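You operate a simulated robot arm through the tools that you are given. There is no shell and no other tool. Be economical: measure what you need, move in short steps, check, and stop when the job is done.

The job below is to be done with a simulated two-armed robot. You get a single attempt, and the scene is never put back.

JOB
On the top of the console, fold the yellow wiping cloth in half.

The check looks at the end state, three seconds after you hand in, the way a careful person would. Anything else that was tipped, shoved, dropped, spilled or broken makes it a failure. Flat cloth is picked up by pressing the open fingertips on it (5 to 10 N) and closing them slowly along it; thin cloth reads only 2 to 8 mm in the jaws.

ROBOT AND FRAMES
Two 7-joint arms with two-finger parallel grippers on one trunk, on a base that drives. Base frame: it is fixed to the floor where the robot stands at the start and does not move with it; the origin is under the middle of the robot, x ahead of it, y to its left, z up; the surface under the hand at the start is at about z = 0.9. Readings come in m, degrees, newtons and seconds.
The left shoulder is at the start at [0.07, 0.134, 1.201], the right one opposite. With the tool pointing down near the work surface each hand reaches from about 0.18 to 0.64 m from the robot's upright axis, wherever it stands, measured 20 degrees to its own side. Places, roughly: top of the console [0.5, -0.7, 0.9]. Payload 1.57 kg a hand.
Tool frame (each hand has its own): the origin (TCP) lies between the finger pads and is the grasp point; the fingertips stand 0.03 m ahead of it; z points along the fingers, y is the line along which they close. Largest opening 0.08 m; finger width 0.017, thickness 0.012; the body of the gripper, 0.04 by 0.082 m, starts 0.08 m behind the TCP.
Orientation is that of the tool frame in the base frame, as a unit quaternion [w, x, y, z]. With the fingers straight down and closing along the base's y, the tool's x points along the base's -x, its y along +y and its z along -z.

CONTROLS
- The arms move only by the tool move_arm. It takes "left_rows", "right_rows" or both (then of equal length, played together; a hand with none holds still); each is a list of rows, each an object (a shift or turn left out is 0, a gripper value left out holds the last) with "linear": the shift along the tool's x, y, z in cm, a list of three; "turn": the turn, a rotation vector about the tool's x, y, z in degrees, a list of three. In form: [{"linear": [tx, ty, tz], "turn": [ax, ay, az]}, ...]. A call has 1 to 12 rows; each row is the pose to reach, as a shift and turn from the pose commanded when the call began, along the tool's axes at that moment. "left_grip" and "right_grip" are, for a hand that has rows, the gripper command, from -1 (shut) to 1 (fully open), values between in proportion, set as the call begins (left out, the last holds). Rows are played at 5 a second. More than 0.05 m and 8.6 degrees between two rows, or a gripper value outside its range, and nothing of the call is played. Where a pose cannot be reached the arm comes as near as it can. A force on the tool above 40 N (or 10 N above the force at the start of the call, whichever is more), or a blocked arm, ends the call early, and 0.2 s more pass. Each finger travels about 0.153 m/s and halts on what it meets, pressing with about 42 N; the grip force reading is that of the motor and also rises with nothing between the fingers. The clock runs only during rows and for 0.2 s after the last one: add rows that repeat a pose to give the fingers time. The reply holds the time, the measured pose of the TCP, the force on the tool along the base axes, the opening and the grip force, in the units named above and with some noise, with the torque about the TCP (base axes, N m) and any sound that the robot's microphone picked up, and new pictures: "pictures" is both (left out), scene, wrist or none (wrist: the cameras of the hands that moved).
- Cameras (640 x 400 px; columns grow to the right, rows downward): "scene" is now at [0.119, 0.0451, 1.4176]; the picture's right is [0.56, -0.83, 0.00], its down [-0.56, -0.38, -0.74] and it looks along [0.61, 0.41, -0.68] (base axes); focal length 256 px, centre (320, 200). "left" rides on the left gripper at [0.072, 0.007, -0.122] in its tool frame; the picture's right is [-0.09, 1.00, 0.00], its down [-0.84, -0.08, -0.54] and it looks along [-0.54, -0.05, 0.84] (tool axes); focal length 238 px, centre (320, 200). "right" rides on the right gripper at [0.072, -0.007, -0.122] in its tool frame; the picture's right is [0.09, 1.00, 0.00], its down [-0.84, 0.08, -0.54] and it looks along [-0.54, 0.05, 0.84] (tool axes); focal length 238 px, centre (320, 200). There is no depth. A picture from a camera that has moved, and an enlarged one, comes with that camera's place and axes in the base frame and with its lens.
- move_column(by): slides the trunk up (or, below 0, down) by that many m; the arms and the scene camera ride with it, the base frame stays. It gives what a move gives, with no picture.
- drive_base(legs): drives the robot by 1 to 6 legs, each [ahead, left, turn to the left] in m, m and degrees, along the robot's own axes; the way and the turn of a leg run together, so that a leg with both is an arc; at most 1.5 m and 180 degrees a leg. The arms and the cameras ride along, it lands a little off, and it stops where it bumps. It gives what a move gives, and a new picture of the scene camera.
- head_to(pan, tilt): turns the head with the scene camera to pan (to the left, within 86 degrees either way) and tilt (down, from -29 to 69), counted from straight ahead of the robot. It gives what a move gives, and a new picture of the scene camera.
- zoom(camera, box): a new picture of the part [left, top, right, bottom] of that camera's present view, enlarged. No time passes.
- sign_off(): hands the job in; it is judged then, once.

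Go step by step. Nothing tells you exact positions but the pictures and the camera data: compare them with the known pose of the tool, close in by small moves and look again before you grip or let go. The budget is 120 turns and 260 pictures, counting those below and the enlarged ones. Unless the task says otherwise, let go and move clear before handing in, and close with one line.

The tools are called after "Request:" by a JSON object that holds its "method" and its "body". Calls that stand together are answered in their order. move_arm: Moves the arms, as the interface text tells. Its arguments: {"type":"object","properties":{"left_rows":{"type":"array","items":{"type":"object","properties":{"linear":{"type":"array","items":{"type":"number"}},"turn":{"type":"array","items":{"type":"number"}}}}},"left_grip":{"type":"number"},"right_rows":{"type":"array","items":{"type":"object","properties":{"linear":{"type":"array","items":{"type":"number"}},"turn":{"type":"array","items":{"type":"number"}}}}},"right_grip":{"type":"number"},"pictures":{"type":"string","enum":["both","scene","wrist","none"]}},"required":[]} The other tools are called the same way: move_column (by) slides the trunk up or down; drive_base (legs) drives the base; head_to (pan, tilt) turns the head that bears the scene camera; zoom (camera, box) takes an enlarged picture of a part of a camera's view; sign_off () hands the job in.

At the start:

```text
t: 0.0
left_position: [0.3499, 0.4126, 1.136]
left_tcp_rot: [0.0, -0.001, 1.0, 0.0]
left_contact_force: [0.0, -0.1, 0.2]
left_torque: [-0.01, 0.0, 0.0]
left_finger_gap: 0.08
left_grip_force: 0.1
right_position: [0.4496, -0.0066, 1.0555]
right_tcp_rot: [0.0, 0.0, 1.0, 0.0]
right_contact_force: [-0.4, 0.8, 0.0]
right_torque: [0.0, 0.0, 0.02]
right_finger_gap: 0.0801
right_grip_force: 0.1
trunk travel left (down, up): [-0.775, 0.165]
robot x, y, heading: [0.0005, 0.0026, 0.2]
head pan, tilt: [33.8, 42.7]
```

scene: 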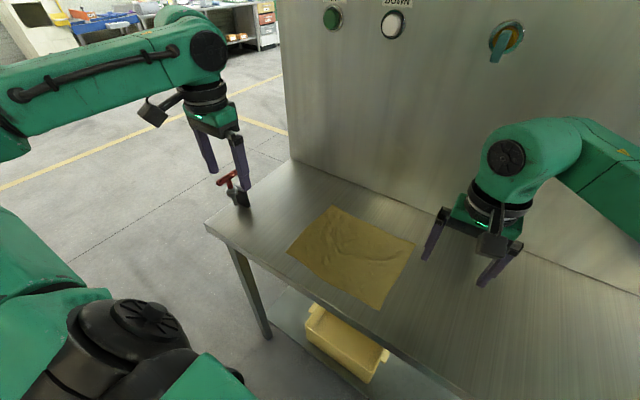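
right: 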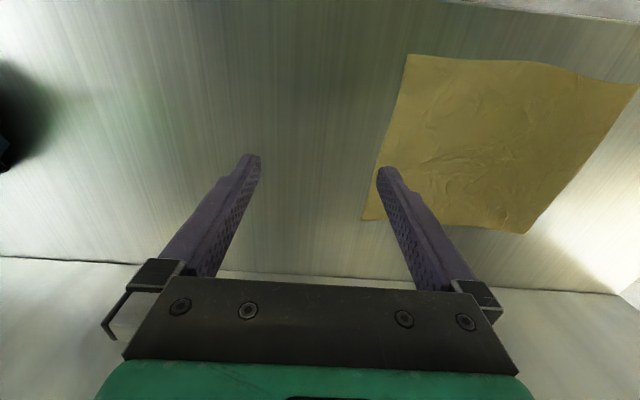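
left: 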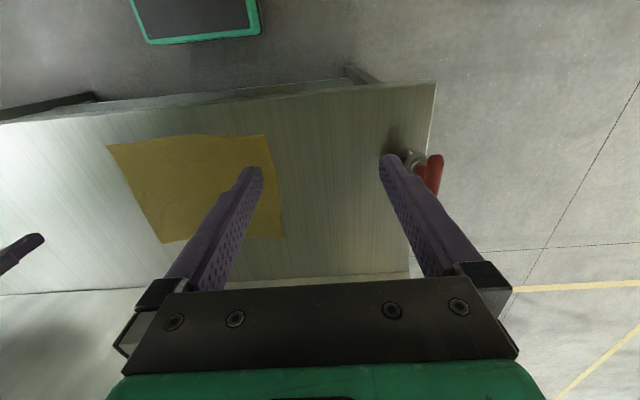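

The cloth lies flat at about x 0.38–0.585, y 0.07–0.32, with a red-handled object near the console's left end. I plan to grip the near edge close to both corners and fold it over to the far edge. First I'll drive a little to the left so both hands reach comfortably.

Request:
{"method": "drive_base", "body": {"legs": [[0, 0.13, 0]]}}

Request:
{"method": "head_to", "body": {"pan": 8, "tilt": 52}}

```text
t: 1.3
left_position: [0.3495, 0.5402, 1.1364]
left_tcp_rot: [0.001, 0.0, 1.0, 0.0]
left_contact_force: [0.4, -0.2, -0.1]
left_torque: [0.0, 0.02, 0.0]
left_finger_gap: 0.0798
left_grip_force: 0.1
right_position: [0.4502, 0.1205, 1.0554]
right_tcp_rot: [0.0, 0.002, 1.0, 0.001]
right_contact_force: [1.2, 0.7, 0.4]
right_torque: [0.01, 0.03, 0.02]
right_finger_gap: 0.0797
right_grip_force: 0.0
trunk travel left (down, up): [-0.775, 0.165]
robot x, y, heading: [-0.0004, 0.1313, 0.0]
head pan, tilt: [33.8, 42.7]
camera scene: at [0.1192, 0.1731, 1.4177], right [0.55, -0.83, 0.0], down [-0.56, -0.37, -0.74], along [0.61, 0.41, -0.68], focal length 256 px, centre (320, 200)
```

scene: 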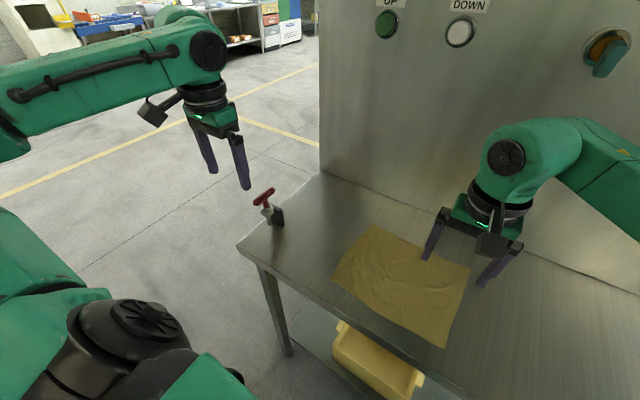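

```text
t: 2.2
left_position: [0.3489, 0.5424, 1.1361]
left_tcp_rot: [0.0, 0.0, 1.0, 0.0]
left_contact_force: [0.4, -0.7, 0.5]
left_torque: [-0.02, 0.02, 0.02]
left_finger_gap: 0.0799
left_grip_force: 0.1
right_position: [0.4491, 0.1227, 1.0559]
right_tcp_rot: [0.0, 0.001, 1.0, -0.001]
right_contact_force: [0.0, 0.9, 0.6]
right_torque: [-0.01, -0.02, 0.03]
right_finger_gap: 0.0799
right_grip_force: 0.0
trunk travel left (down, up): [-0.775, 0.165]
robot x, y, heading: [0.0006, 0.129, -0.0]
head pan, tilt: [8.0, 52.0]
camera scene: at [0.1244, 0.1401, 1.4047], right [0.14, -0.99, 0.0], down [-0.78, -0.11, -0.62], along [0.61, 0.08, -0.79], focal length 256 px, centre (320, 200)
```

scene: 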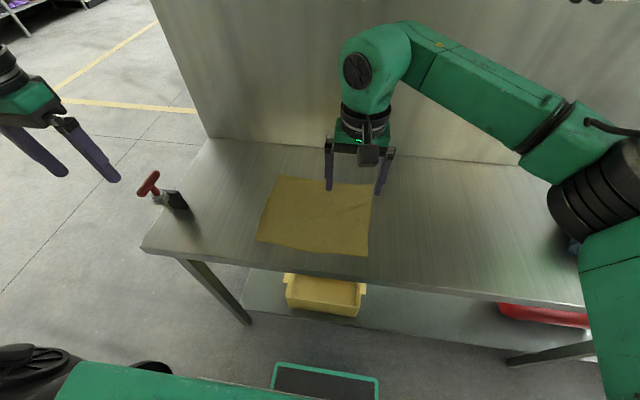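

The drive worked and the view is clear; the clamp sits at the left end, away from the cloth. I'll enlarge the cloth to locate its corners.

Request:
{"method": "zoom", "body": {"camera": "scene", "box": [220, 150, 420, 275]}}

Request:
{"method": "zoom", "body": {"camera": "right", "box": [0, 0, 640, 400]}}

Request:
{"method": "zoom", "body": {"camera": "left", "box": [0, 0, 640, 400]}}

```text
3.20 times, centred on (320, 212) of scene
camera zoom: at [0.1244, 0.1401, 1.4047], right [0.14, -0.99, 0.0], down [-0.78, -0.11, -0.62], along [0.61, 0.08, -0.79], focal length 818 px, centre (320, 160)
```

zoom: 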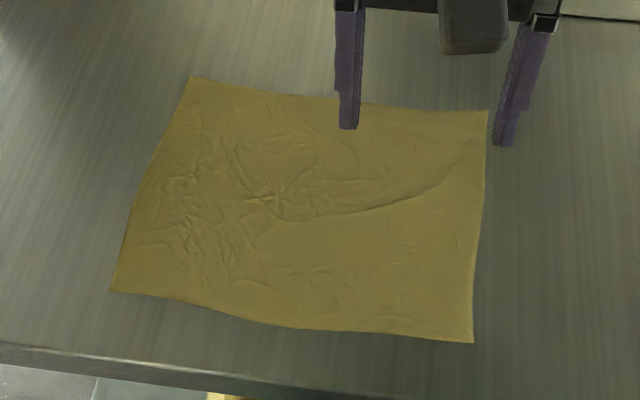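

```text
1.00 times, centred on (320, 200) of right (not enlarged: the box is as wide or as high as the picture)
camera zoom: at [0.3776, 0.1151, 1.1775], right [-0.09, 1.0, 0.0], down [0.84, 0.07, 0.54], along [0.54, 0.05, -0.84], focal length 238 px, centre (320, 200)
```

zoom: 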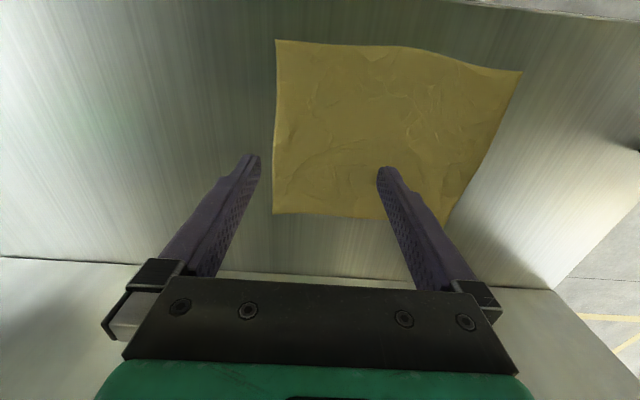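

```text
1.00 times, centred on (320, 200) of left (not enlarged: the box is as wide or as high as the picture)
camera zoom: at [0.2769, 0.5487, 1.2573], right [0.09, 1.0, 0.0], down [0.84, -0.08, 0.54], along [0.54, -0.05, -0.84], focal length 238 px, centre (320, 200)
```

zoom: 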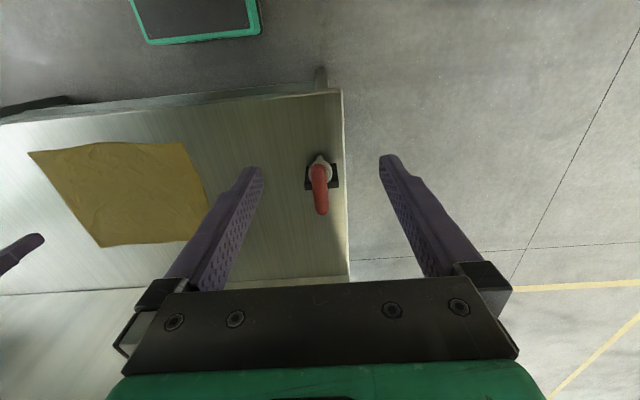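

The near edge runs from about (0.376, 0.0725) to (0.380, 0.3235). I'll hover both hands above gripping points near those corners, with the fingers partly closed to about 3 cm.

Request:
{"method": "move_arm", "body": {"left_rows": [{"linear": [-0.5, -3.5, 2]}, {"linear": [-1, -7, 4]}, {"linear": [-1.6, -10.5, 6.5]}, {"linear": [-2.2, -14, 9]}, {"linear": [-2.8, -17.5, 11.5]}, {"linear": [-3.3, -21, 14]}, {"linear": [-3.8, -24.4, 16.6]}, {"linear": [-3.8, -24.4, 16.6]}], "right_rows": [{"linear": [1, -0.4, 1]}, {"linear": [2, -0.8, 2]}, {"linear": [3, -1.2, 3]}, {"linear": [4, -1.6, 4]}, {"linear": [5, -2, 5.5]}, {"linear": [5.6, -2.3, 7]}, {"linear": [6.2, -2.55, 8.6]}, {"linear": [6.2, -2.55, 8.6]}], "left_grip": -0.2, "right_grip": -0.2}}

```text
t: 4.0
left_position: [0.3842, 0.2963, 0.9713]
left_tcp_rot: [0.002, 0.0, 1.0, -0.001]
left_contact_force: [-0.1, 0.1, 0.1]
left_torque: [-0.01, 0.0, 0.06]
left_finger_gap: 0.0318
left_grip_force: 0.1
right_position: [0.3872, 0.0971, 0.9697]
right_tcp_rot: [0.001, 0.001, 1.0, -0.001]
right_contact_force: [0.1, 0.5, 0.4]
right_torque: [-0.01, -0.02, -0.02]
right_finger_gap: 0.0322
right_grip_force: 0.2
trunk travel left (down, up): [-0.775, 0.165]
robot x, y, heading: [0.0014, 0.1321, 0.0]
head pan, tilt: [8.0, 52.0]
camera scene: at [0.1238, 0.1407, 1.4047], right [0.14, -0.99, 0.0], down [-0.78, -0.11, -0.62], along [0.61, 0.08, -0.79], focal length 256 px, centre (320, 200)
camera right: at [0.3154, 0.0901, 1.0914], right [-0.09, 1.0, 0.0], down [0.84, 0.08, 0.54], along [0.54, 0.05, -0.84], focal length 238 px, centre (320, 200)
camera left: at [0.3129, 0.3038, 1.092], right [0.09, 1.0, 0.0], down [0.84, -0.08, 0.54], along [0.54, -0.05, -0.84], focal length 238 px, centre (320, 200)
```

scene: 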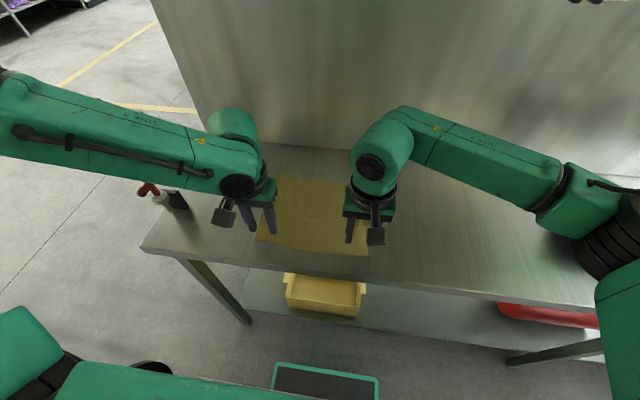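
right: 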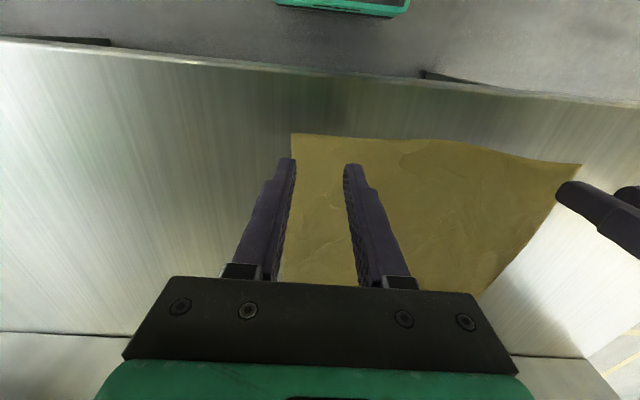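
left: 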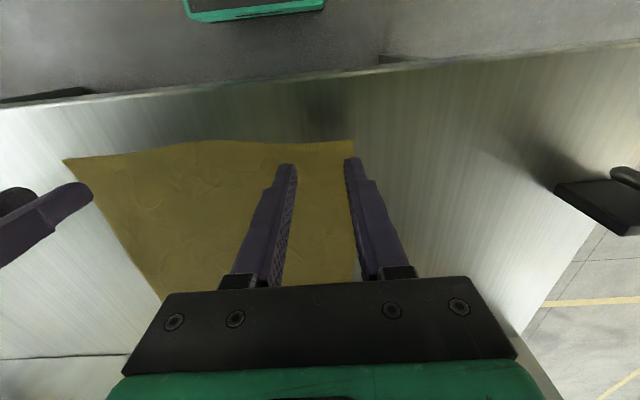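

The camera triangulation agrees: corners at (0.376, 0.073) and (0.380, 0.325), surface at z≈0.9. I'll shift both hands 8 mm inward and come down to just above the cloth.

Request:
{"method": "move_arm", "body": {"left_rows": [{"linear": [0, -0.7, 2]}, {"linear": [0, -0.7, 3.3]}, {"linear": [0, -0.7, 3.8]}, {"linear": [0, -0.7, 3.8]}], "right_rows": [{"linear": [0.2, 0.8, 2]}, {"linear": [0.2, 0.8, 3.2]}, {"linear": [0.2, 0.8, 3.7]}, {"linear": [0.2, 0.8, 3.7]}], "pictures": "wrist"}}

```text
t: 5.0
left_position: [0.3878, 0.2902, 0.9321]
left_tcp_rot: [0.0, 0.0, 1.0, -0.001]
left_contact_force: [0.3, 0.4, 1.3]
left_torque: [0.0, 0.0, 0.01]
left_finger_gap: 0.032
left_grip_force: 0.0
right_position: [0.3863, 0.106, 0.932]
right_tcp_rot: [0.0, 0.002, 1.0, 0.0]
right_contact_force: [-0.6, 0.5, -0.5]
right_torque: [-0.02, 0.05, -0.04]
right_finger_gap: 0.032
right_grip_force: 0.0
trunk travel left (down, up): [-0.775, 0.165]
robot x, y, heading: [0.0006, 0.1283, -0.2]
head pan, tilt: [8.0, 52.0]
camera right: at [0.3139, 0.0972, 1.054], right [-0.09, 1.0, 0.0], down [0.84, 0.07, 0.54], along [0.54, 0.05, -0.84], focal length 238 px, centre (320, 200)
camera left: at [0.3154, 0.2971, 1.0541], right [0.09, 1.0, 0.0], down [0.84, -0.08, 0.54], along [0.54, -0.05, -0.84], focal length 238 px, centre (320, 200)
```

right: 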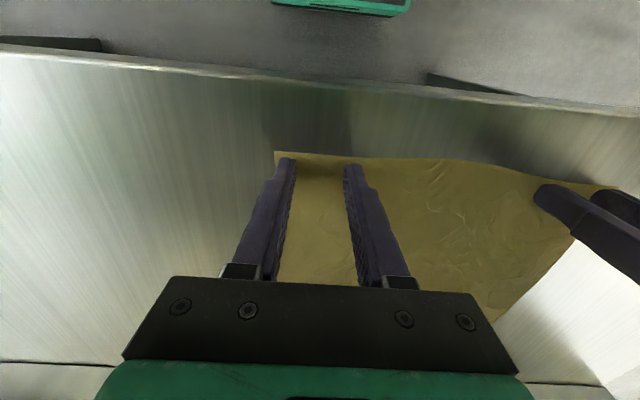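
left: 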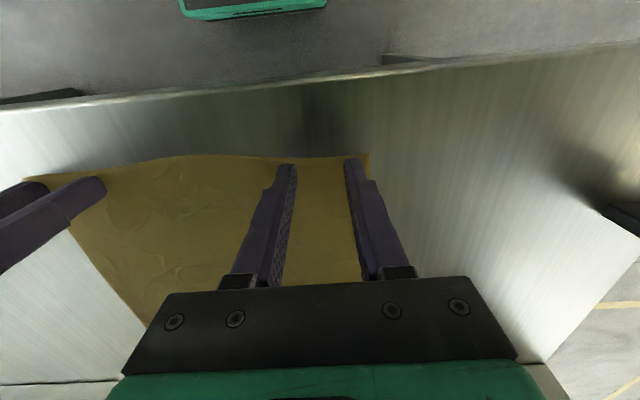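

Both fingertip pairs stand just above the near edge, inside the corners. I'll press down a few millimetres and read the force.

Request:
{"method": "move_arm", "body": {"left_rows": [{"linear": [0, 0, 0.2]}, {"linear": [0, 0, 0.3]}, {"linear": [0, 0, 0.4]}, {"linear": [0, 0, 0.4]}], "right_rows": [{"linear": [0, 0, 0.2]}, {"linear": [0, 0, 0.3]}, {"linear": [0, 0, 0.4]}, {"linear": [0, 0, 0.4]}], "pictures": "none"}}

```text
t: 6.0
left_position: [0.3857, 0.2908, 0.932]
left_tcp_rot: [0.003, 0.001, 1.0, 0.0]
left_contact_force: [1.8, -0.5, 5.5]
left_torque: [0.01, -0.05, -0.01]
left_finger_gap: 0.032
left_grip_force: 0.1
right_position: [0.3842, 0.1055, 0.9309]
right_tcp_rot: [0.004, 0.002, 1.0, 0.001]
right_contact_force: [5.3, -2.8, 36.8]
right_torque: [-0.51, -0.07, 0.06]
right_finger_gap: 0.0321
right_grip_force: 0.1
trunk travel left (down, up): [-0.775, 0.165]
robot x, y, heading: [0.0015, 0.1315, -0.2]
head pan, tilt: [8.0, 52.0]
```

The right hand presses too hard (37 N) while the left is at 5.5 N. I'll ease the right up.

Request:
{"method": "move_arm", "body": {"right_rows": [{"linear": [0, 0, -0.2]}, {"linear": [0, 0, -0.27]}, {"linear": [0, 0, -0.27]}], "left_rows": [{"linear": [0, 0, 0]}, {"linear": [0, 0, 0.03]}, {"linear": [0, 0, 0.03]}], "pictures": "none"}}

```text
t: 6.8
left_position: [0.3862, 0.2911, 0.9311]
left_tcp_rot: [0.004, 0.001, 1.0, 0.001]
left_contact_force: [1.6, 0.1, 28.3]
left_torque: [-0.09, 0.02, 0.03]
left_finger_gap: 0.0321
left_grip_force: 0.1
right_position: [0.3818, 0.1045, 0.9309]
right_tcp_rot: [0.001, 0.0, 1.0, 0.0]
right_contact_force: [0.5, 1.7, 7.4]
right_torque: [0.07, 0.0, -0.03]
right_finger_gap: 0.0319
right_grip_force: 0.1
trunk travel left (down, up): [-0.775, 0.165]
robot x, y, heading: [-0.0005, 0.1364, -0.0]
head pan, tilt: [8.0, 52.0]
```

Right is now good at 7 N, but the left rose to 28 N, so I'll ease it slightly.

Request:
{"method": "move_arm", "body": {"left_rows": [{"linear": [0, 0, -0.15]}, {"linear": [0, 0, -0.19]}, {"linear": [0, 0, -0.19]}], "pictures": "none"}}

```text
t: 7.6
left_position: [0.3852, 0.2895, 0.9318]
left_tcp_rot: [0.001, 0.001, 1.0, 0.001]
left_contact_force: [2.4, -0.8, 15.2]
left_torque: [-0.12, -0.07, -0.01]
left_finger_gap: 0.0321
left_grip_force: 0.0
right_position: [0.3841, 0.1045, 0.9319]
right_tcp_rot: [0.002, 0.001, 1.0, 0.0]
right_contact_force: [-1.3, -0.8, 5.6]
right_torque: [-0.01, 0.03, 0.01]
right_finger_gap: 0.0321
right_grip_force: 0.1
trunk travel left (down, up): [-0.775, 0.165]
robot x, y, heading: [0.002, 0.1302, -0.1]
head pan, tilt: [8.0, 52.0]
```

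Forces are 15 N left and 6 N right. I'll ease the left a touch more and start closing both slowly.

Request:
{"method": "move_arm", "body": {"left_rows": [{"linear": [0, 0, -0.05]}, {"linear": [0, 0, -0.05]}], "right_rows": [{"linear": [0, 0, 0.01]}, {"linear": [0, 0, 0.01]}], "left_grip": -0.4, "right_grip": -0.4, "pictures": "wrist"}}

```text
t: 8.2
left_position: [0.3861, 0.2904, 0.9315]
left_tcp_rot: [0.0, -0.001, 1.0, 0.001]
left_contact_force: [-1.1, -0.8, 5.2]
left_torque: [-0.08, 0.0, -0.04]
left_finger_gap: 0.025
left_grip_force: 0.5
right_position: [0.3842, 0.106, 0.9313]
right_tcp_rot: [0.002, 0.002, 1.0, 0.001]
right_contact_force: [-1.3, -1.5, 10.3]
right_torque: [-0.02, 0.02, -0.01]
right_finger_gap: 0.024
right_grip_force: 0.0
trunk travel left (down, up): [-0.775, 0.165]
robot x, y, heading: [0.0009, 0.1299, -0.1]
head pan, tilt: [8.0, 52.0]
camera right: at [0.312, 0.0974, 1.0535], right [-0.09, 1.0, 0.0], down [0.84, 0.07, 0.54], along [0.54, 0.05, -0.84], focal length 238 px, centre (320, 200)
camera left: at [0.3128, 0.2966, 1.0521], right [0.09, 1.0, 0.0], down [0.84, -0.08, 0.54], along [0.54, -0.05, -0.84], focal length 238 px, centre (320, 200)
```

right: 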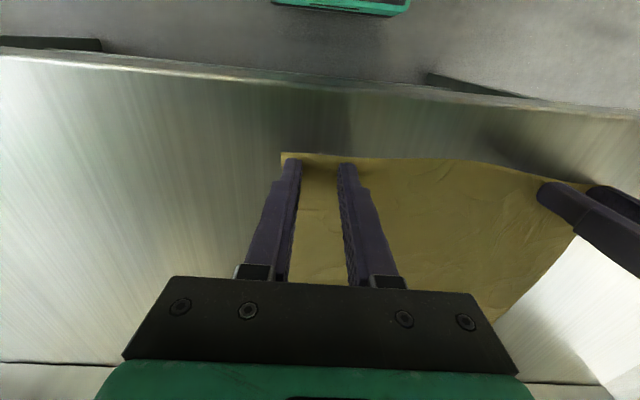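
left: 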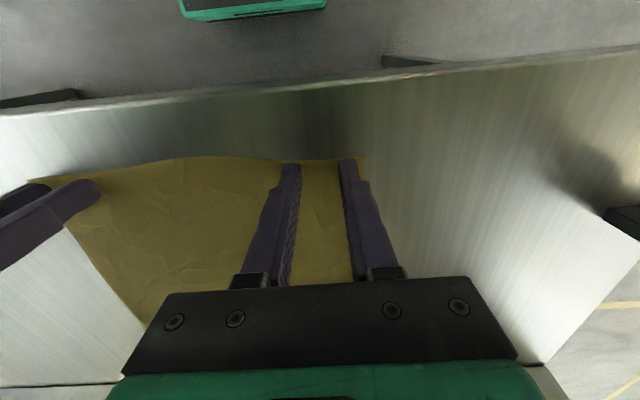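

The cloth moves with the fingertips and the forces are right (5 and 10 N). I'll keep closing in steps.

Request:
{"method": "move_arm", "body": {"left_rows": [{"linear": [0, 0, 0]}, {"linear": [0, 0, 0]}], "right_rows": [{"linear": [0, 0, 0]}, {"linear": [0, 0, 0]}], "left_grip": -0.6, "right_grip": -0.6, "pictures": "none"}}

Request:
{"method": "move_arm", "body": {"left_rows": [{"linear": [0, 0, 0]}, {"linear": [0, 0, 0]}], "right_rows": [{"linear": [0, 0, 0]}, {"linear": [0, 0, 0]}], "left_grip": -0.8, "right_grip": -0.8, "pictures": "none"}}

Request:
{"method": "move_arm", "body": {"left_rows": [{"linear": [0, 0, 0]}, {"linear": [0, 0, 0]}, {"linear": [0, 0, 0]}], "right_rows": [{"linear": [0, 0, 0]}, {"linear": [0, 0, 0]}, {"linear": [0, 0, 0]}], "left_grip": -1, "right_grip": -1, "pictures": "wrist"}}

```text
t: 8.8
left_position: [0.3857, 0.2896, 0.9327]
left_tcp_rot: [0.0, -0.001, 1.0, 0.0]
left_contact_force: [-0.6, 0.8, 2.2]
left_torque: [0.01, 0.01, 0.02]
left_finger_gap: 0.0158
left_grip_force: 0.0
right_position: [0.385, 0.1055, 0.9315]
right_tcp_rot: [0.001, 0.001, 1.0, 0.0]
right_contact_force: [-1.0, -1.1, 12.6]
right_torque: [-0.02, 0.03, 0.02]
right_finger_gap: 0.0157
right_grip_force: 0.1
trunk travel left (down, up): [-0.775, 0.165]
robot x, y, heading: [-0.0014, 0.1324, -0.3]
head pan, tilt: [8.0, 52.0]
```

```text
t: 9.4
left_position: [0.3876, 0.2911, 0.931]
left_tcp_rot: [0.001, 0.001, 1.0, 0.0]
left_contact_force: [0.5, 1.0, 0.4]
left_torque: [0.0, 0.0, 0.0]
left_finger_gap: 0.008
left_grip_force: 0.2
right_position: [0.3848, 0.1055, 0.931]
right_tcp_rot: [0.001, 0.002, 1.0, 0.0]
right_contact_force: [0.3, -0.5, 13.2]
right_torque: [0.04, 0.0, 0.01]
right_finger_gap: 0.0025
right_grip_force: 0.2
trunk travel left (down, up): [-0.775, 0.165]
robot x, y, heading: [0.0004, 0.1305, 0.0]
head pan, tilt: [8.0, 52.0]
```

```text
t: 10.2
left_position: [0.3865, 0.2902, 0.932]
left_tcp_rot: [0.001, 0.0, 1.0, -0.001]
left_contact_force: [0.2, -0.2, -0.4]
left_torque: [-0.02, -0.02, 0.0]
left_finger_gap: 0.0
left_grip_force: 21.1
right_position: [0.3846, 0.1058, 0.9313]
right_tcp_rot: [0.0, 0.002, 1.0, 0.0]
right_contact_force: [1.5, -0.2, 14.5]
right_torque: [0.03, -0.05, 0.02]
right_finger_gap: 0.0
right_grip_force: 21.4
trunk travel left (down, up): [-0.775, 0.165]
robot x, y, heading: [0.0017, 0.1321, -0.1]
head pan, tilt: [8.0, 52.0]
camera right: at [0.3124, 0.0984, 1.0535], right [-0.09, 1.0, 0.0], down [0.84, 0.07, 0.54], along [0.54, 0.05, -0.84], focal length 238 px, centre (320, 200)
camera left: at [0.3137, 0.2974, 1.0523], right [0.09, 1.0, 0.0], down [0.84, -0.08, 0.54], along [0.54, -0.05, -0.84], focal length 238 px, centre (320, 200)
```

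right: 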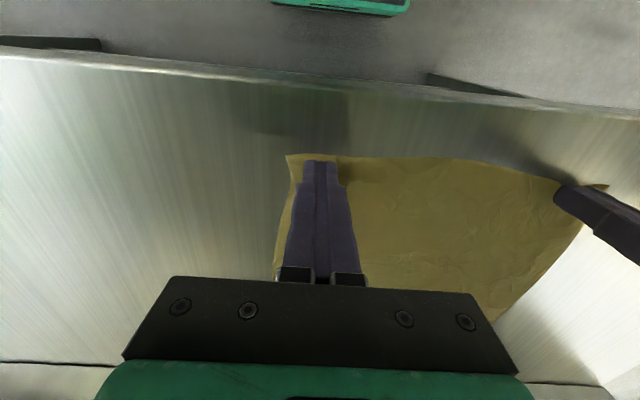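
left: 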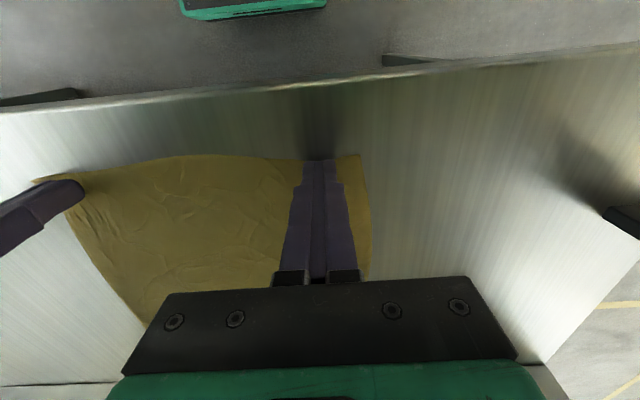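

Both jaws closed fully (gap 0.0), so the cloth slipped out: the left lost pressure and the opening was small. I'll lift 1 cm, reopen wider (about 5 cm), shift slightly inward and come back to just above contact.

Request:
{"method": "move_arm", "body": {"left_rows": [{"linear": [0, 0, -0.5]}, {"linear": [0, 0, -1]}], "right_rows": [{"linear": [0, 0, -0.5]}, {"linear": [0, 0, -1]}], "pictures": "wrist"}}

Request:
{"method": "move_arm", "body": {"left_rows": [{"linear": [0, -0.4, 0]}, {"linear": [0, -0.4, 0.9]}, {"linear": [0, -0.4, 1.05]}, {"linear": [0, -0.4, 1.05]}], "right_rows": [{"linear": [0, 0.6, 0]}, {"linear": [0, 0.6, 0.8]}, {"linear": [0, 0.6, 0.95]}, {"linear": [0, 0.6, 0.95]}], "left_grip": 0.25, "right_grip": 0.25, "pictures": "wrist"}}

```text
t: 10.8
left_position: [0.3867, 0.2907, 0.9413]
left_tcp_rot: [0.001, 0.001, 1.0, 0.0]
left_contact_force: [0.1, -0.3, -0.3]
left_torque: [0.02, -0.01, 0.0]
left_finger_gap: 0.0002
left_grip_force: 21.4
right_position: [0.3854, 0.1046, 0.9413]
right_tcp_rot: [0.0, 0.001, 1.0, 0.0]
right_contact_force: [-0.1, -0.2, -0.1]
right_torque: [0.04, 0.01, 0.03]
right_finger_gap: 0.0
right_grip_force: 21.7
trunk travel left (down, up): [-0.775, 0.165]
robot x, y, heading: [-0.0032, 0.1275, -0.2]
head pan, tilt: [8.0, 52.0]
camera right: at [0.3137, 0.0978, 1.0628], right [-0.09, 1.0, 0.0], down [0.84, 0.07, 0.54], along [0.54, 0.05, -0.84], focal length 238 px, centre (320, 200)
camera left: at [0.314, 0.2973, 1.0618], right [0.09, 1.0, 0.0], down [0.84, -0.08, 0.54], along [0.54, -0.05, -0.84], focal length 238 px, centre (320, 200)
```

right: 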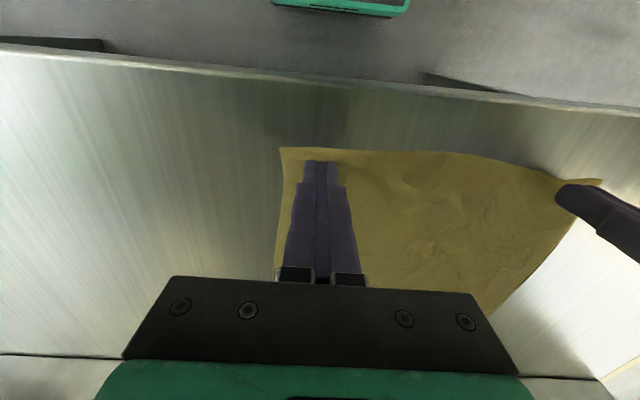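
left: 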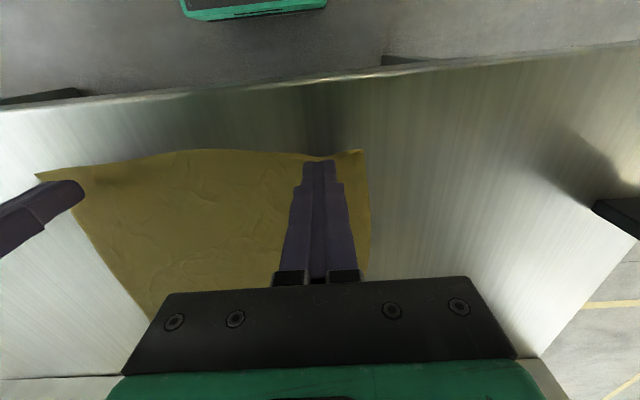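

```text
t: 11.8
left_position: [0.3874, 0.2858, 0.9314]
left_tcp_rot: [0.002, 0.0, 1.0, 0.0]
left_contact_force: [1.0, 1.1, 12.4]
left_torque: [0.03, -0.07, 0.02]
left_finger_gap: 0.0499
left_grip_force: 0.0
right_position: [0.3844, 0.1104, 0.9319]
right_tcp_rot: [0.001, 0.002, 1.0, 0.0]
right_contact_force: [-0.9, -0.1, 0.4]
right_torque: [0.01, -0.01, -0.01]
right_finger_gap: 0.0499
right_grip_force: 0.1
trunk travel left (down, up): [-0.775, 0.165]
robot x, y, heading: [-0.0012, 0.132, -0.5]
head pan, tilt: [8.0, 52.0]
camera right: at [0.3127, 0.1033, 1.0544], right [-0.09, 1.0, 0.0], down [0.84, 0.07, 0.54], along [0.54, 0.05, -0.84], focal length 238 px, centre (320, 200)
camera left: at [0.3146, 0.2929, 1.0517], right [0.09, 1.0, 0.0], down [0.83, -0.08, 0.55], along [0.54, -0.05, -0.84], focal length 238 px, centre (320, 200)
```

right: 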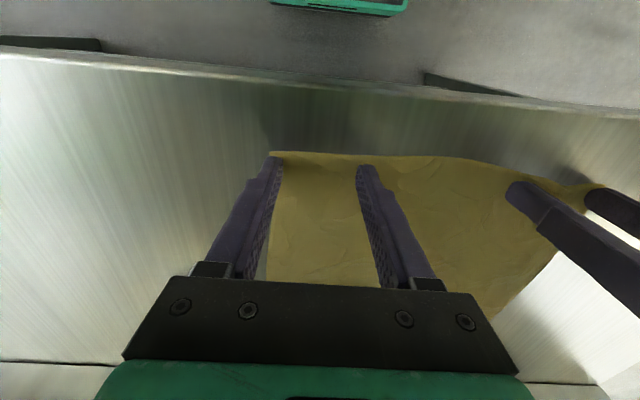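
left: 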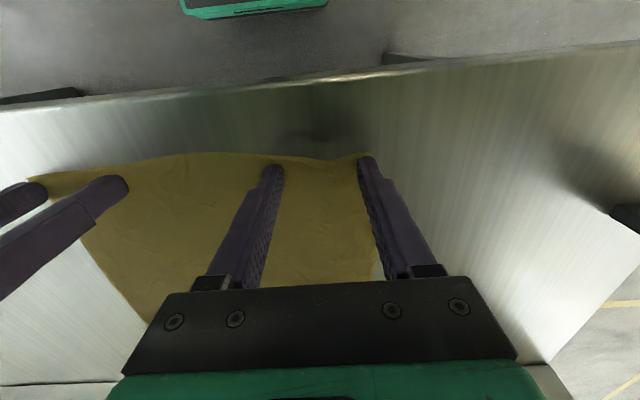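

The outer fingers sit right on the cloth's side edges; I'll lift a hair, shift both 5 mm further inward and then press.

Request:
{"method": "move_arm", "body": {"left_rows": [{"linear": [0, 0, -0.5]}, {"linear": [0, -0.6, -0.5]}, {"linear": [0, -0.6, -0.05]}, {"linear": [0, -0.6, 0]}, {"linear": [0, -0.6, 0]}], "right_rows": [{"linear": [0, 0, -0.5]}, {"linear": [0, 0.5, -0.5]}, {"linear": [0, 0.5, 0]}, {"linear": [0, 0.5, 0.12]}, {"linear": [0, 0.5, 0.12]}], "pictures": "none"}}

```text
t: 13.0
left_position: [0.3869, 0.2792, 0.9308]
left_tcp_rot: [0.003, 0.001, 1.0, 0.0]
left_contact_force: [1.6, 1.0, 13.5]
left_torque: [0.02, -0.04, -0.02]
left_finger_gap: 0.0502
left_grip_force: 0.0
right_position: [0.3853, 0.1158, 0.9313]
right_tcp_rot: [0.002, 0.002, 1.0, 0.001]
right_contact_force: [1.7, -0.5, 7.5]
right_torque: [-0.09, -0.01, -0.01]
right_finger_gap: 0.0501
right_grip_force: 0.1
trunk travel left (down, up): [-0.775, 0.165]
robot x, y, heading: [-0.0006, 0.1324, -0.0]
head pan, tilt: [8.0, 52.0]
```

Forces are 13 and 7.5 N. Closing in small steps now while watching the pressure.

Request:
{"method": "move_arm", "body": {"left_rows": [{"linear": [0, 0, -0.02]}], "right_rows": [{"linear": [0, 0, 0]}], "left_grip": 0.15, "right_grip": 0.15, "pictures": "none"}}

Request:
{"method": "move_arm", "body": {"left_rows": [{"linear": [0, 0, 0]}], "right_rows": [{"linear": [0, 0, 0]}], "left_grip": 0.05, "right_grip": 0.05, "pictures": "none"}}

Request:
{"method": "move_arm", "body": {"left_rows": [{"linear": [0, 0, 0]}], "right_rows": [{"linear": [0, 0, 0]}], "left_grip": -0.05, "right_grip": -0.05, "pictures": "none"}}

Request:
{"method": "move_arm", "body": {"left_rows": [{"linear": [0, 0, 0]}], "right_rows": [{"linear": [0, 0, 0]}], "left_grip": -0.15, "right_grip": -0.15, "pictures": "wrist"}}

```text
t: 13.4
left_position: [0.3862, 0.2792, 0.9305]
left_tcp_rot: [0.002, 0.001, 1.0, 0.0]
left_contact_force: [1.3, -0.5, 9.4]
left_torque: [-0.04, -0.02, 0.02]
left_finger_gap: 0.0452
left_grip_force: 0.1
right_position: [0.3835, 0.1155, 0.9307]
right_tcp_rot: [0.002, 0.002, 1.0, 0.001]
right_contact_force: [-0.3, 1.1, 12.8]
right_torque: [-0.03, 0.0, -0.02]
right_finger_gap: 0.045
right_grip_force: 0.0
trunk travel left (down, up): [-0.775, 0.165]
robot x, y, heading: [0.0002, 0.1294, 0.1]
head pan, tilt: [8.0, 52.0]
```

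```text
t: 13.8
left_position: [0.3855, 0.2792, 0.9318]
left_tcp_rot: [0.002, 0.001, 1.0, 0.0]
left_contact_force: [-0.6, 0.5, 10.0]
left_torque: [-0.06, 0.0, 0.0]
left_finger_gap: 0.0407
left_grip_force: 0.0
right_position: [0.3833, 0.116, 0.932]
right_tcp_rot: [0.001, 0.001, 1.0, 0.0]
right_contact_force: [0.4, -0.5, 14.3]
right_torque: [0.0, 0.01, 0.0]
right_finger_gap: 0.0402
right_grip_force: 0.0
trunk travel left (down, up): [-0.775, 0.165]
robot x, y, heading: [0.0009, 0.1294, 0.0]
head pan, tilt: [8.0, 52.0]
```

```text
t: 14.2
left_position: [0.3863, 0.2799, 0.932]
left_tcp_rot: [0.003, 0.0, 1.0, 0.0]
left_contact_force: [-0.4, 0.2, 8.5]
left_torque: [0.0, 0.0, 0.0]
left_finger_gap: 0.0368
left_grip_force: 0.0
right_position: [0.3836, 0.116, 0.9313]
right_tcp_rot: [0.002, 0.002, 1.0, 0.0]
right_contact_force: [0.4, 0.9, 16.4]
right_torque: [0.01, 0.01, -0.01]
right_finger_gap: 0.0361
right_grip_force: 0.0
trunk travel left (down, up): [-0.775, 0.165]
robot x, y, heading: [-0.0032, 0.13, -0.1]
head pan, tilt: [8.0, 52.0]
```

```text
t: 14.6
left_position: [0.3845, 0.2813, 0.931]
left_tcp_rot: [0.002, 0.0, 1.0, 0.0]
left_contact_force: [-0.7, -0.1, 6.6]
left_torque: [-0.03, -0.03, 0.02]
left_finger_gap: 0.0331
left_grip_force: 0.0
right_position: [0.3835, 0.116, 0.9324]
right_tcp_rot: [0.002, 0.002, 1.0, 0.0]
right_contact_force: [0.7, -0.3, 17.8]
right_torque: [0.02, 0.05, 0.02]
right_finger_gap: 0.032
right_grip_force: 0.0
trunk travel left (down, up): [-0.775, 0.165]
robot x, y, heading: [-0.0027, 0.1303, 0.0]
head pan, tilt: [8.0, 52.0]
camera right: at [0.3114, 0.1084, 1.0534], right [-0.09, 1.0, 0.0], down [0.84, 0.07, 0.55], along [0.54, 0.05, -0.84], focal length 238 px, centre (320, 200)
camera left: at [0.312, 0.2872, 1.0519], right [0.09, 1.0, 0.0], down [0.83, -0.08, 0.54], along [0.54, -0.05, -0.84], focal length 238 px, centre (320, 200)
```

right: 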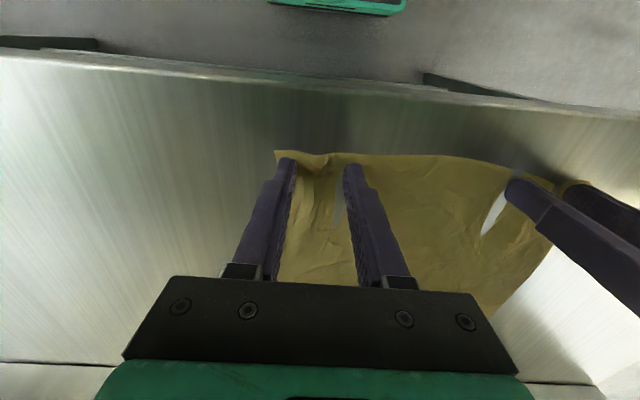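
left: 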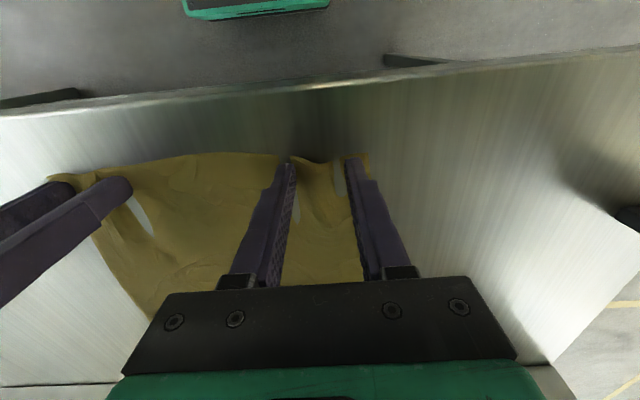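

A ridge is forming between the fingers of both hands. I'll continue closing, easing the right slightly and adding a little to the left.

Request:
{"method": "move_arm", "body": {"left_rows": [{"linear": [0, 0, 0.02]}], "right_rows": [{"linear": [0, 0, -0.04]}], "left_grip": -0.25, "right_grip": -0.25, "pictures": "none"}}

Request:
{"method": "move_arm", "body": {"left_rows": [{"linear": [0, 0, 0.01]}], "right_rows": [{"linear": [0, 0, -0.02]}], "left_grip": -0.35, "right_grip": -0.35, "pictures": "none"}}

Request:
{"method": "move_arm", "body": {"left_rows": [{"linear": [0, 0, 0.02]}], "right_rows": [{"linear": [0, 0, -0.02]}], "left_grip": -0.45, "right_grip": -0.45, "pictures": "wrist"}}

```text
t: 15.0
left_position: [0.3846, 0.2799, 0.9307]
left_tcp_rot: [0.001, 0.0, 1.0, 0.0]
left_contact_force: [-1.8, -0.5, 5.7]
left_torque: [-0.01, 0.03, 0.02]
left_finger_gap: 0.0294
left_grip_force: 0.1
right_position: [0.3836, 0.1158, 0.9314]
right_tcp_rot: [0.001, 0.002, 1.0, 0.0]
right_contact_force: [-0.1, -0.1, 12.5]
right_torque: [0.1, 0.03, 0.02]
right_finger_gap: 0.0284
right_grip_force: 0.2
trunk travel left (down, up): [-0.775, 0.165]
robot x, y, heading: [0.0008, 0.1296, -0.2]
head pan, tilt: [8.0, 52.0]
```

```text
t: 15.4
left_position: [0.3858, 0.279, 0.9308]
left_tcp_rot: [0.001, -0.001, 1.0, 0.0]
left_contact_force: [-1.7, -0.8, 8.7]
left_torque: [-0.02, 0.01, -0.02]
left_finger_gap: 0.0252
left_grip_force: 0.1
right_position: [0.3839, 0.1152, 0.9307]
right_tcp_rot: [0.002, 0.002, 1.0, 0.0]
right_contact_force: [0.7, 1.2, 9.3]
right_torque: [0.07, 0.0, -0.01]
right_finger_gap: 0.025
right_grip_force: 0.1
trunk travel left (down, up): [-0.775, 0.165]
robot x, y, heading: [-0.0027, 0.1351, 0.0]
head pan, tilt: [8.0, 52.0]
```

```text
t: 15.8
left_position: [0.3859, 0.279, 0.9308]
left_tcp_rot: [0.002, 0.001, 1.0, 0.0]
left_contact_force: [0.2, -3.8, 15.3]
left_torque: [-0.18, 0.03, -0.02]
left_finger_gap: 0.0209
left_grip_force: 0.7
right_position: [0.3838, 0.115, 0.9311]
right_tcp_rot: [0.0, 0.001, 1.0, -0.001]
right_contact_force: [0.3, 4.7, 2.7]
right_torque: [0.19, 0.01, -0.02]
right_finger_gap: 0.0202
right_grip_force: 4.3
trunk travel left (down, up): [-0.775, 0.165]
robot x, y, heading: [0.0014, 0.1317, -0.3]
head pan, tilt: [8.0, 52.0]
camera right: at [0.3119, 0.1075, 1.0537], right [-0.09, 1.0, 0.0], down [0.84, 0.07, 0.54], along [0.54, 0.05, -0.84], focal length 238 px, centre (320, 200)
camera left: at [0.313, 0.2863, 1.0517], right [0.09, 1.0, 0.0], down [0.83, -0.08, 0.55], along [0.54, -0.05, -0.84], focal length 238 px, centre (320, 200)
```

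right: 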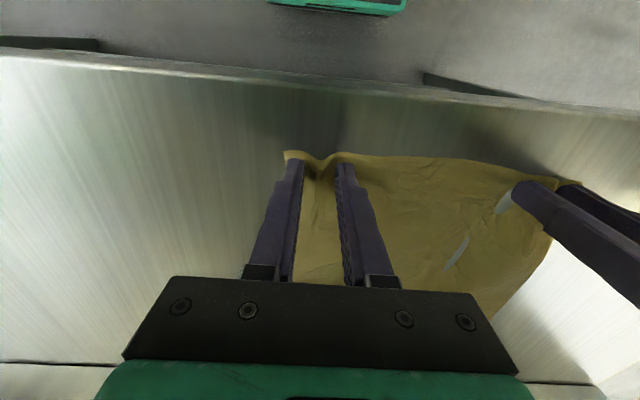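
left: 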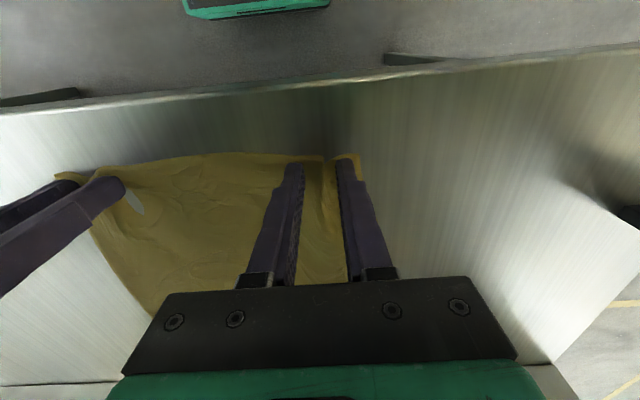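

Grip force is appearing on the ridges. I'll continue, rebalancing the pressure a little.

Request:
{"method": "move_arm", "body": {"left_rows": [{"linear": [0, 0, -0.03]}], "right_rows": [{"linear": [0, 0, 0.03]}], "left_grip": -0.55, "right_grip": -0.55, "pictures": "none"}}

Request:
{"method": "move_arm", "body": {"left_rows": [{"linear": [0, 0, 0]}], "right_rows": [{"linear": [0, 0, 0.02]}], "left_grip": -0.65, "right_grip": -0.65, "pictures": "wrist"}}

```text
t: 16.2
left_position: [0.3863, 0.2802, 0.9309]
left_tcp_rot: [0.001, 0.0, 1.0, 0.0]
left_contact_force: [0.8, -3.7, 16.2]
left_torque: [-0.22, -0.02, -0.07]
left_finger_gap: 0.0189
left_grip_force: 0.3
right_position: [0.3837, 0.1154, 0.9314]
right_tcp_rot: [0.002, 0.002, 1.0, 0.0]
right_contact_force: [-1.1, 1.4, 3.0]
right_torque: [0.09, -0.04, -0.01]
right_finger_gap: 0.0184
right_grip_force: 1.2
trunk travel left (down, up): [-0.775, 0.165]
robot x, y, heading: [-0.003, 0.1308, -0.0]
head pan, tilt: [8.0, 52.0]
```

```text
t: 16.6
left_position: [0.3846, 0.2795, 0.9314]
left_tcp_rot: [0.002, 0.001, 1.0, -0.001]
left_contact_force: [-0.5, -6.3, 17.9]
left_torque: [-0.28, -0.04, -0.01]
left_finger_gap: 0.0129
left_grip_force: 5.2
right_position: [0.3831, 0.1145, 0.9314]
right_tcp_rot: [0.002, 0.002, 1.0, 0.0]
right_contact_force: [0.0, 3.9, 0.8]
right_torque: [0.16, -0.04, 0.01]
right_finger_gap: 0.0162
right_grip_force: 2.4
trunk travel left (down, up): [-0.775, 0.165]
robot x, y, heading: [0.0021, 0.1312, 0.1]
head pan, tilt: [8.0, 52.0]
camera right: at [0.3112, 0.1077, 1.0538], right [-0.09, 1.0, 0.0], down [0.84, 0.07, 0.54], along [0.54, 0.05, -0.84], focal length 238 px, centre (320, 200)
camera left: at [0.3128, 0.2866, 1.0518], right [0.09, 1.0, 0.0], down [0.83, -0.08, 0.55], along [0.54, -0.05, -0.84], focal length 238 px, centre (320, 200)
```

right: 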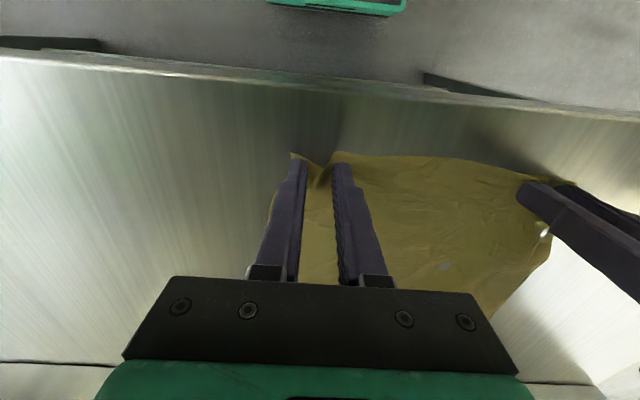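
left: 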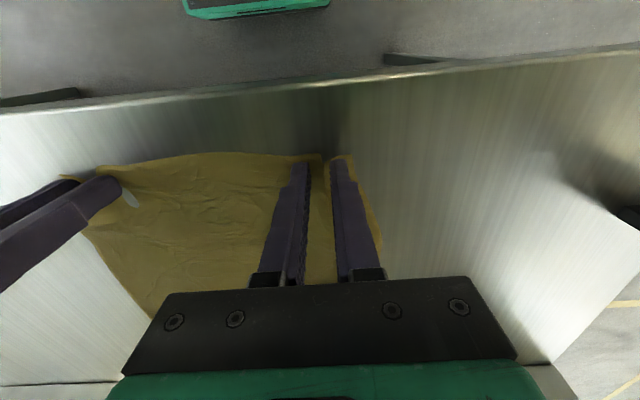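

The left has a ridge; the right's pressure has dropped. I'll press the right a little more and keep closing.

Request:
{"method": "move_arm", "body": {"left_rows": [{"linear": [0, 0, -0.03]}, {"linear": [0, 0, -0.03]}], "right_rows": [{"linear": [0, 0, 0.08]}, {"linear": [0, 0, 0.08]}], "left_grip": -0.72, "right_grip": -0.68, "pictures": "none"}}

Request:
{"method": "move_arm", "body": {"left_rows": [{"linear": [0, 0, 0]}, {"linear": [0, 0, 0]}], "right_rows": [{"linear": [0, 0, 0.03]}, {"linear": [0, 0, 0.03]}], "left_grip": -0.8, "right_grip": -0.76, "pictures": "wrist"}}

```text
t: 17.2
left_position: [0.385, 0.2812, 0.9307]
left_tcp_rot: [0.002, 0.001, 1.0, 0.001]
left_contact_force: [-1.3, -1.3, 15.8]
left_torque: [-0.12, -0.07, 0.01]
left_finger_gap: 0.012
left_grip_force: 0.5
right_position: [0.3837, 0.1152, 0.9313]
right_tcp_rot: [0.002, 0.001, 1.0, 0.0]
right_contact_force: [1.4, 0.7, 13.3]
right_torque: [0.23, 0.0, 0.01]
right_finger_gap: 0.0146
right_grip_force: 0.7
trunk travel left (down, up): [-0.775, 0.165]
robot x, y, heading: [-0.001, 0.1291, -0.2]
head pan, tilt: [8.0, 52.0]
```

```text
t: 17.8
left_position: [0.3853, 0.281, 0.9315]
left_tcp_rot: [0.001, 0.0, 1.0, 0.0]
left_contact_force: [1.4, -1.1, 11.7]
left_torque: [-0.1, -0.08, 0.01]
left_finger_gap: 0.0087
left_grip_force: 0.1
right_position: [0.3826, 0.116, 0.9307]
right_tcp_rot: [0.003, 0.002, 1.0, 0.001]
right_contact_force: [0.8, 3.7, 19.7]
right_torque: [0.2, -0.06, -0.01]
right_finger_gap: 0.0106
right_grip_force: 7.2
trunk travel left (down, up): [-0.775, 0.165]
robot x, y, heading: [-0.0043, 0.1274, -0.5]
head pan, tilt: [8.0, 52.0]
camera right: at [0.3108, 0.1087, 1.0535], right [-0.09, 1.0, 0.0], down [0.83, 0.07, 0.55], along [0.54, 0.05, -0.84], focal length 238 px, centre (320, 200)
camera left: at [0.312, 0.2871, 1.0521], right [0.09, 1.0, 0.0], down [0.83, -0.08, 0.54], along [0.54, -0.05, -0.84], focal length 238 px, centre (320, 200)
```

right: 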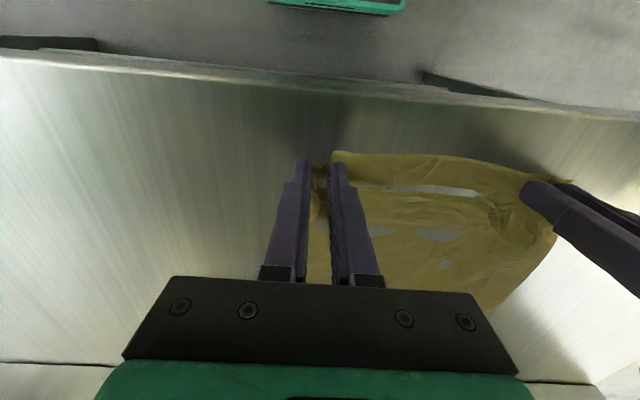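
left: 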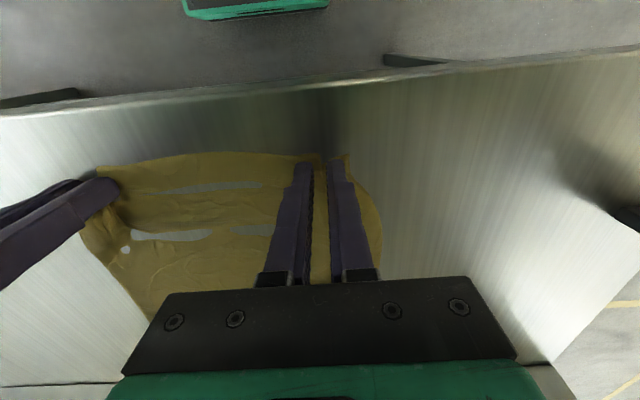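

Both ridges are now inside the jaws. I'll shut both grippers fully and read the gap.

Request:
{"method": "move_arm", "body": {"left_rows": [{"linear": [0, 0, 0]}, {"linear": [0, 0, 0]}], "right_rows": [{"linear": [0, 0, -0.05]}, {"linear": [0, 0, -0.05]}], "left_grip": -0.9, "right_grip": -0.9, "pictures": "none"}}

Request:
{"method": "move_arm", "body": {"left_rows": [{"linear": [0, 0, 0]}, {"linear": [0, 0, 0]}, {"linear": [0, 0, 0]}], "right_rows": [{"linear": [0, 0, 0]}, {"linear": [0, 0, 0]}, {"linear": [0, 0, 0]}], "left_grip": -1, "right_grip": -1, "pictures": "wrist"}}

```text
t: 18.4
left_position: [0.3859, 0.2801, 0.9312]
left_tcp_rot: [0.002, 0.001, 1.0, 0.001]
left_contact_force: [-0.8, 0.8, 9.4]
left_torque: [0.01, -0.02, 0.0]
left_finger_gap: 0.0038
left_grip_force: 0.0
right_position: [0.3823, 0.1146, 0.9313]
right_tcp_rot: [0.003, 0.002, 1.0, 0.0]
right_contact_force: [1.6, -1.2, 22.9]
right_torque: [0.12, -0.05, -0.04]
right_finger_gap: 0.0031
right_grip_force: 0.0
trunk travel left (down, up): [-0.775, 0.165]
robot x, y, heading: [-0.0015, 0.136, -0.0]
head pan, tilt: [8.0, 52.0]
```

```text
t: 19.2
left_position: [0.3857, 0.2794, 0.9317]
left_tcp_rot: [0.002, 0.0, 1.0, 0.0]
left_contact_force: [-1.2, -4.1, 7.8]
left_torque: [-0.13, 0.04, -0.08]
left_finger_gap: 0.0016
left_grip_force: 23.4
right_position: [0.3823, 0.1166, 0.9316]
right_tcp_rot: [0.0, 0.001, 1.0, 0.0]
right_contact_force: [3.6, 1.7, 23.4]
right_torque: [0.14, -0.13, 0.0]
right_finger_gap: 0.0018
right_grip_force: 23.5
trunk travel left (down, up): [-0.775, 0.165]
robot x, y, heading: [-0.0023, 0.1312, -0.1]
head pan, tilt: [8.0, 52.0]
camera right: at [0.3105, 0.1079, 1.0536], right [-0.09, 1.0, 0.0], down [0.83, 0.07, 0.55], along [0.54, 0.05, -0.84], focal length 238 px, centre (320, 200)
camera left: at [0.3118, 0.2864, 1.0522], right [0.09, 1.0, 0.0], down [0.83, -0.08, 0.55], along [0.54, -0.05, -0.84], focal length 238 px, centre (320, 200)
```

right: 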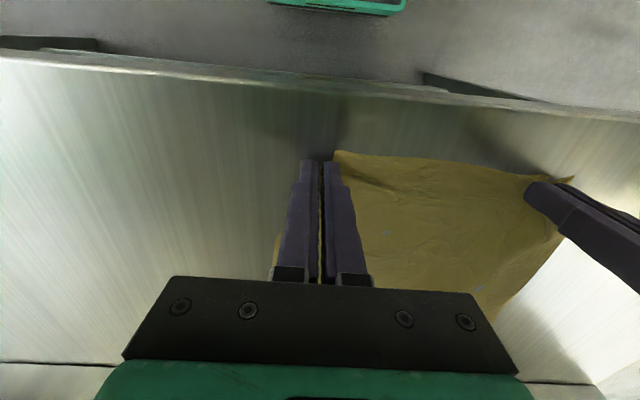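
left: 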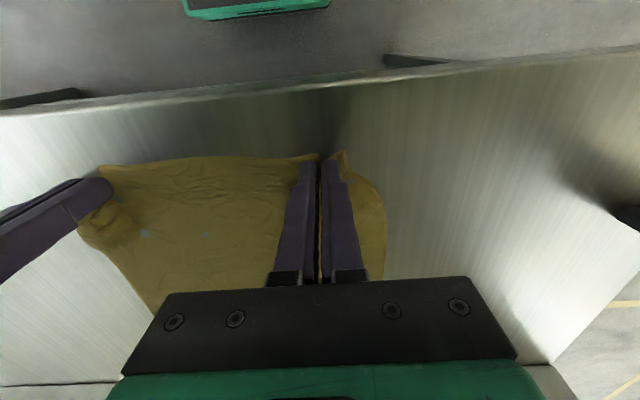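

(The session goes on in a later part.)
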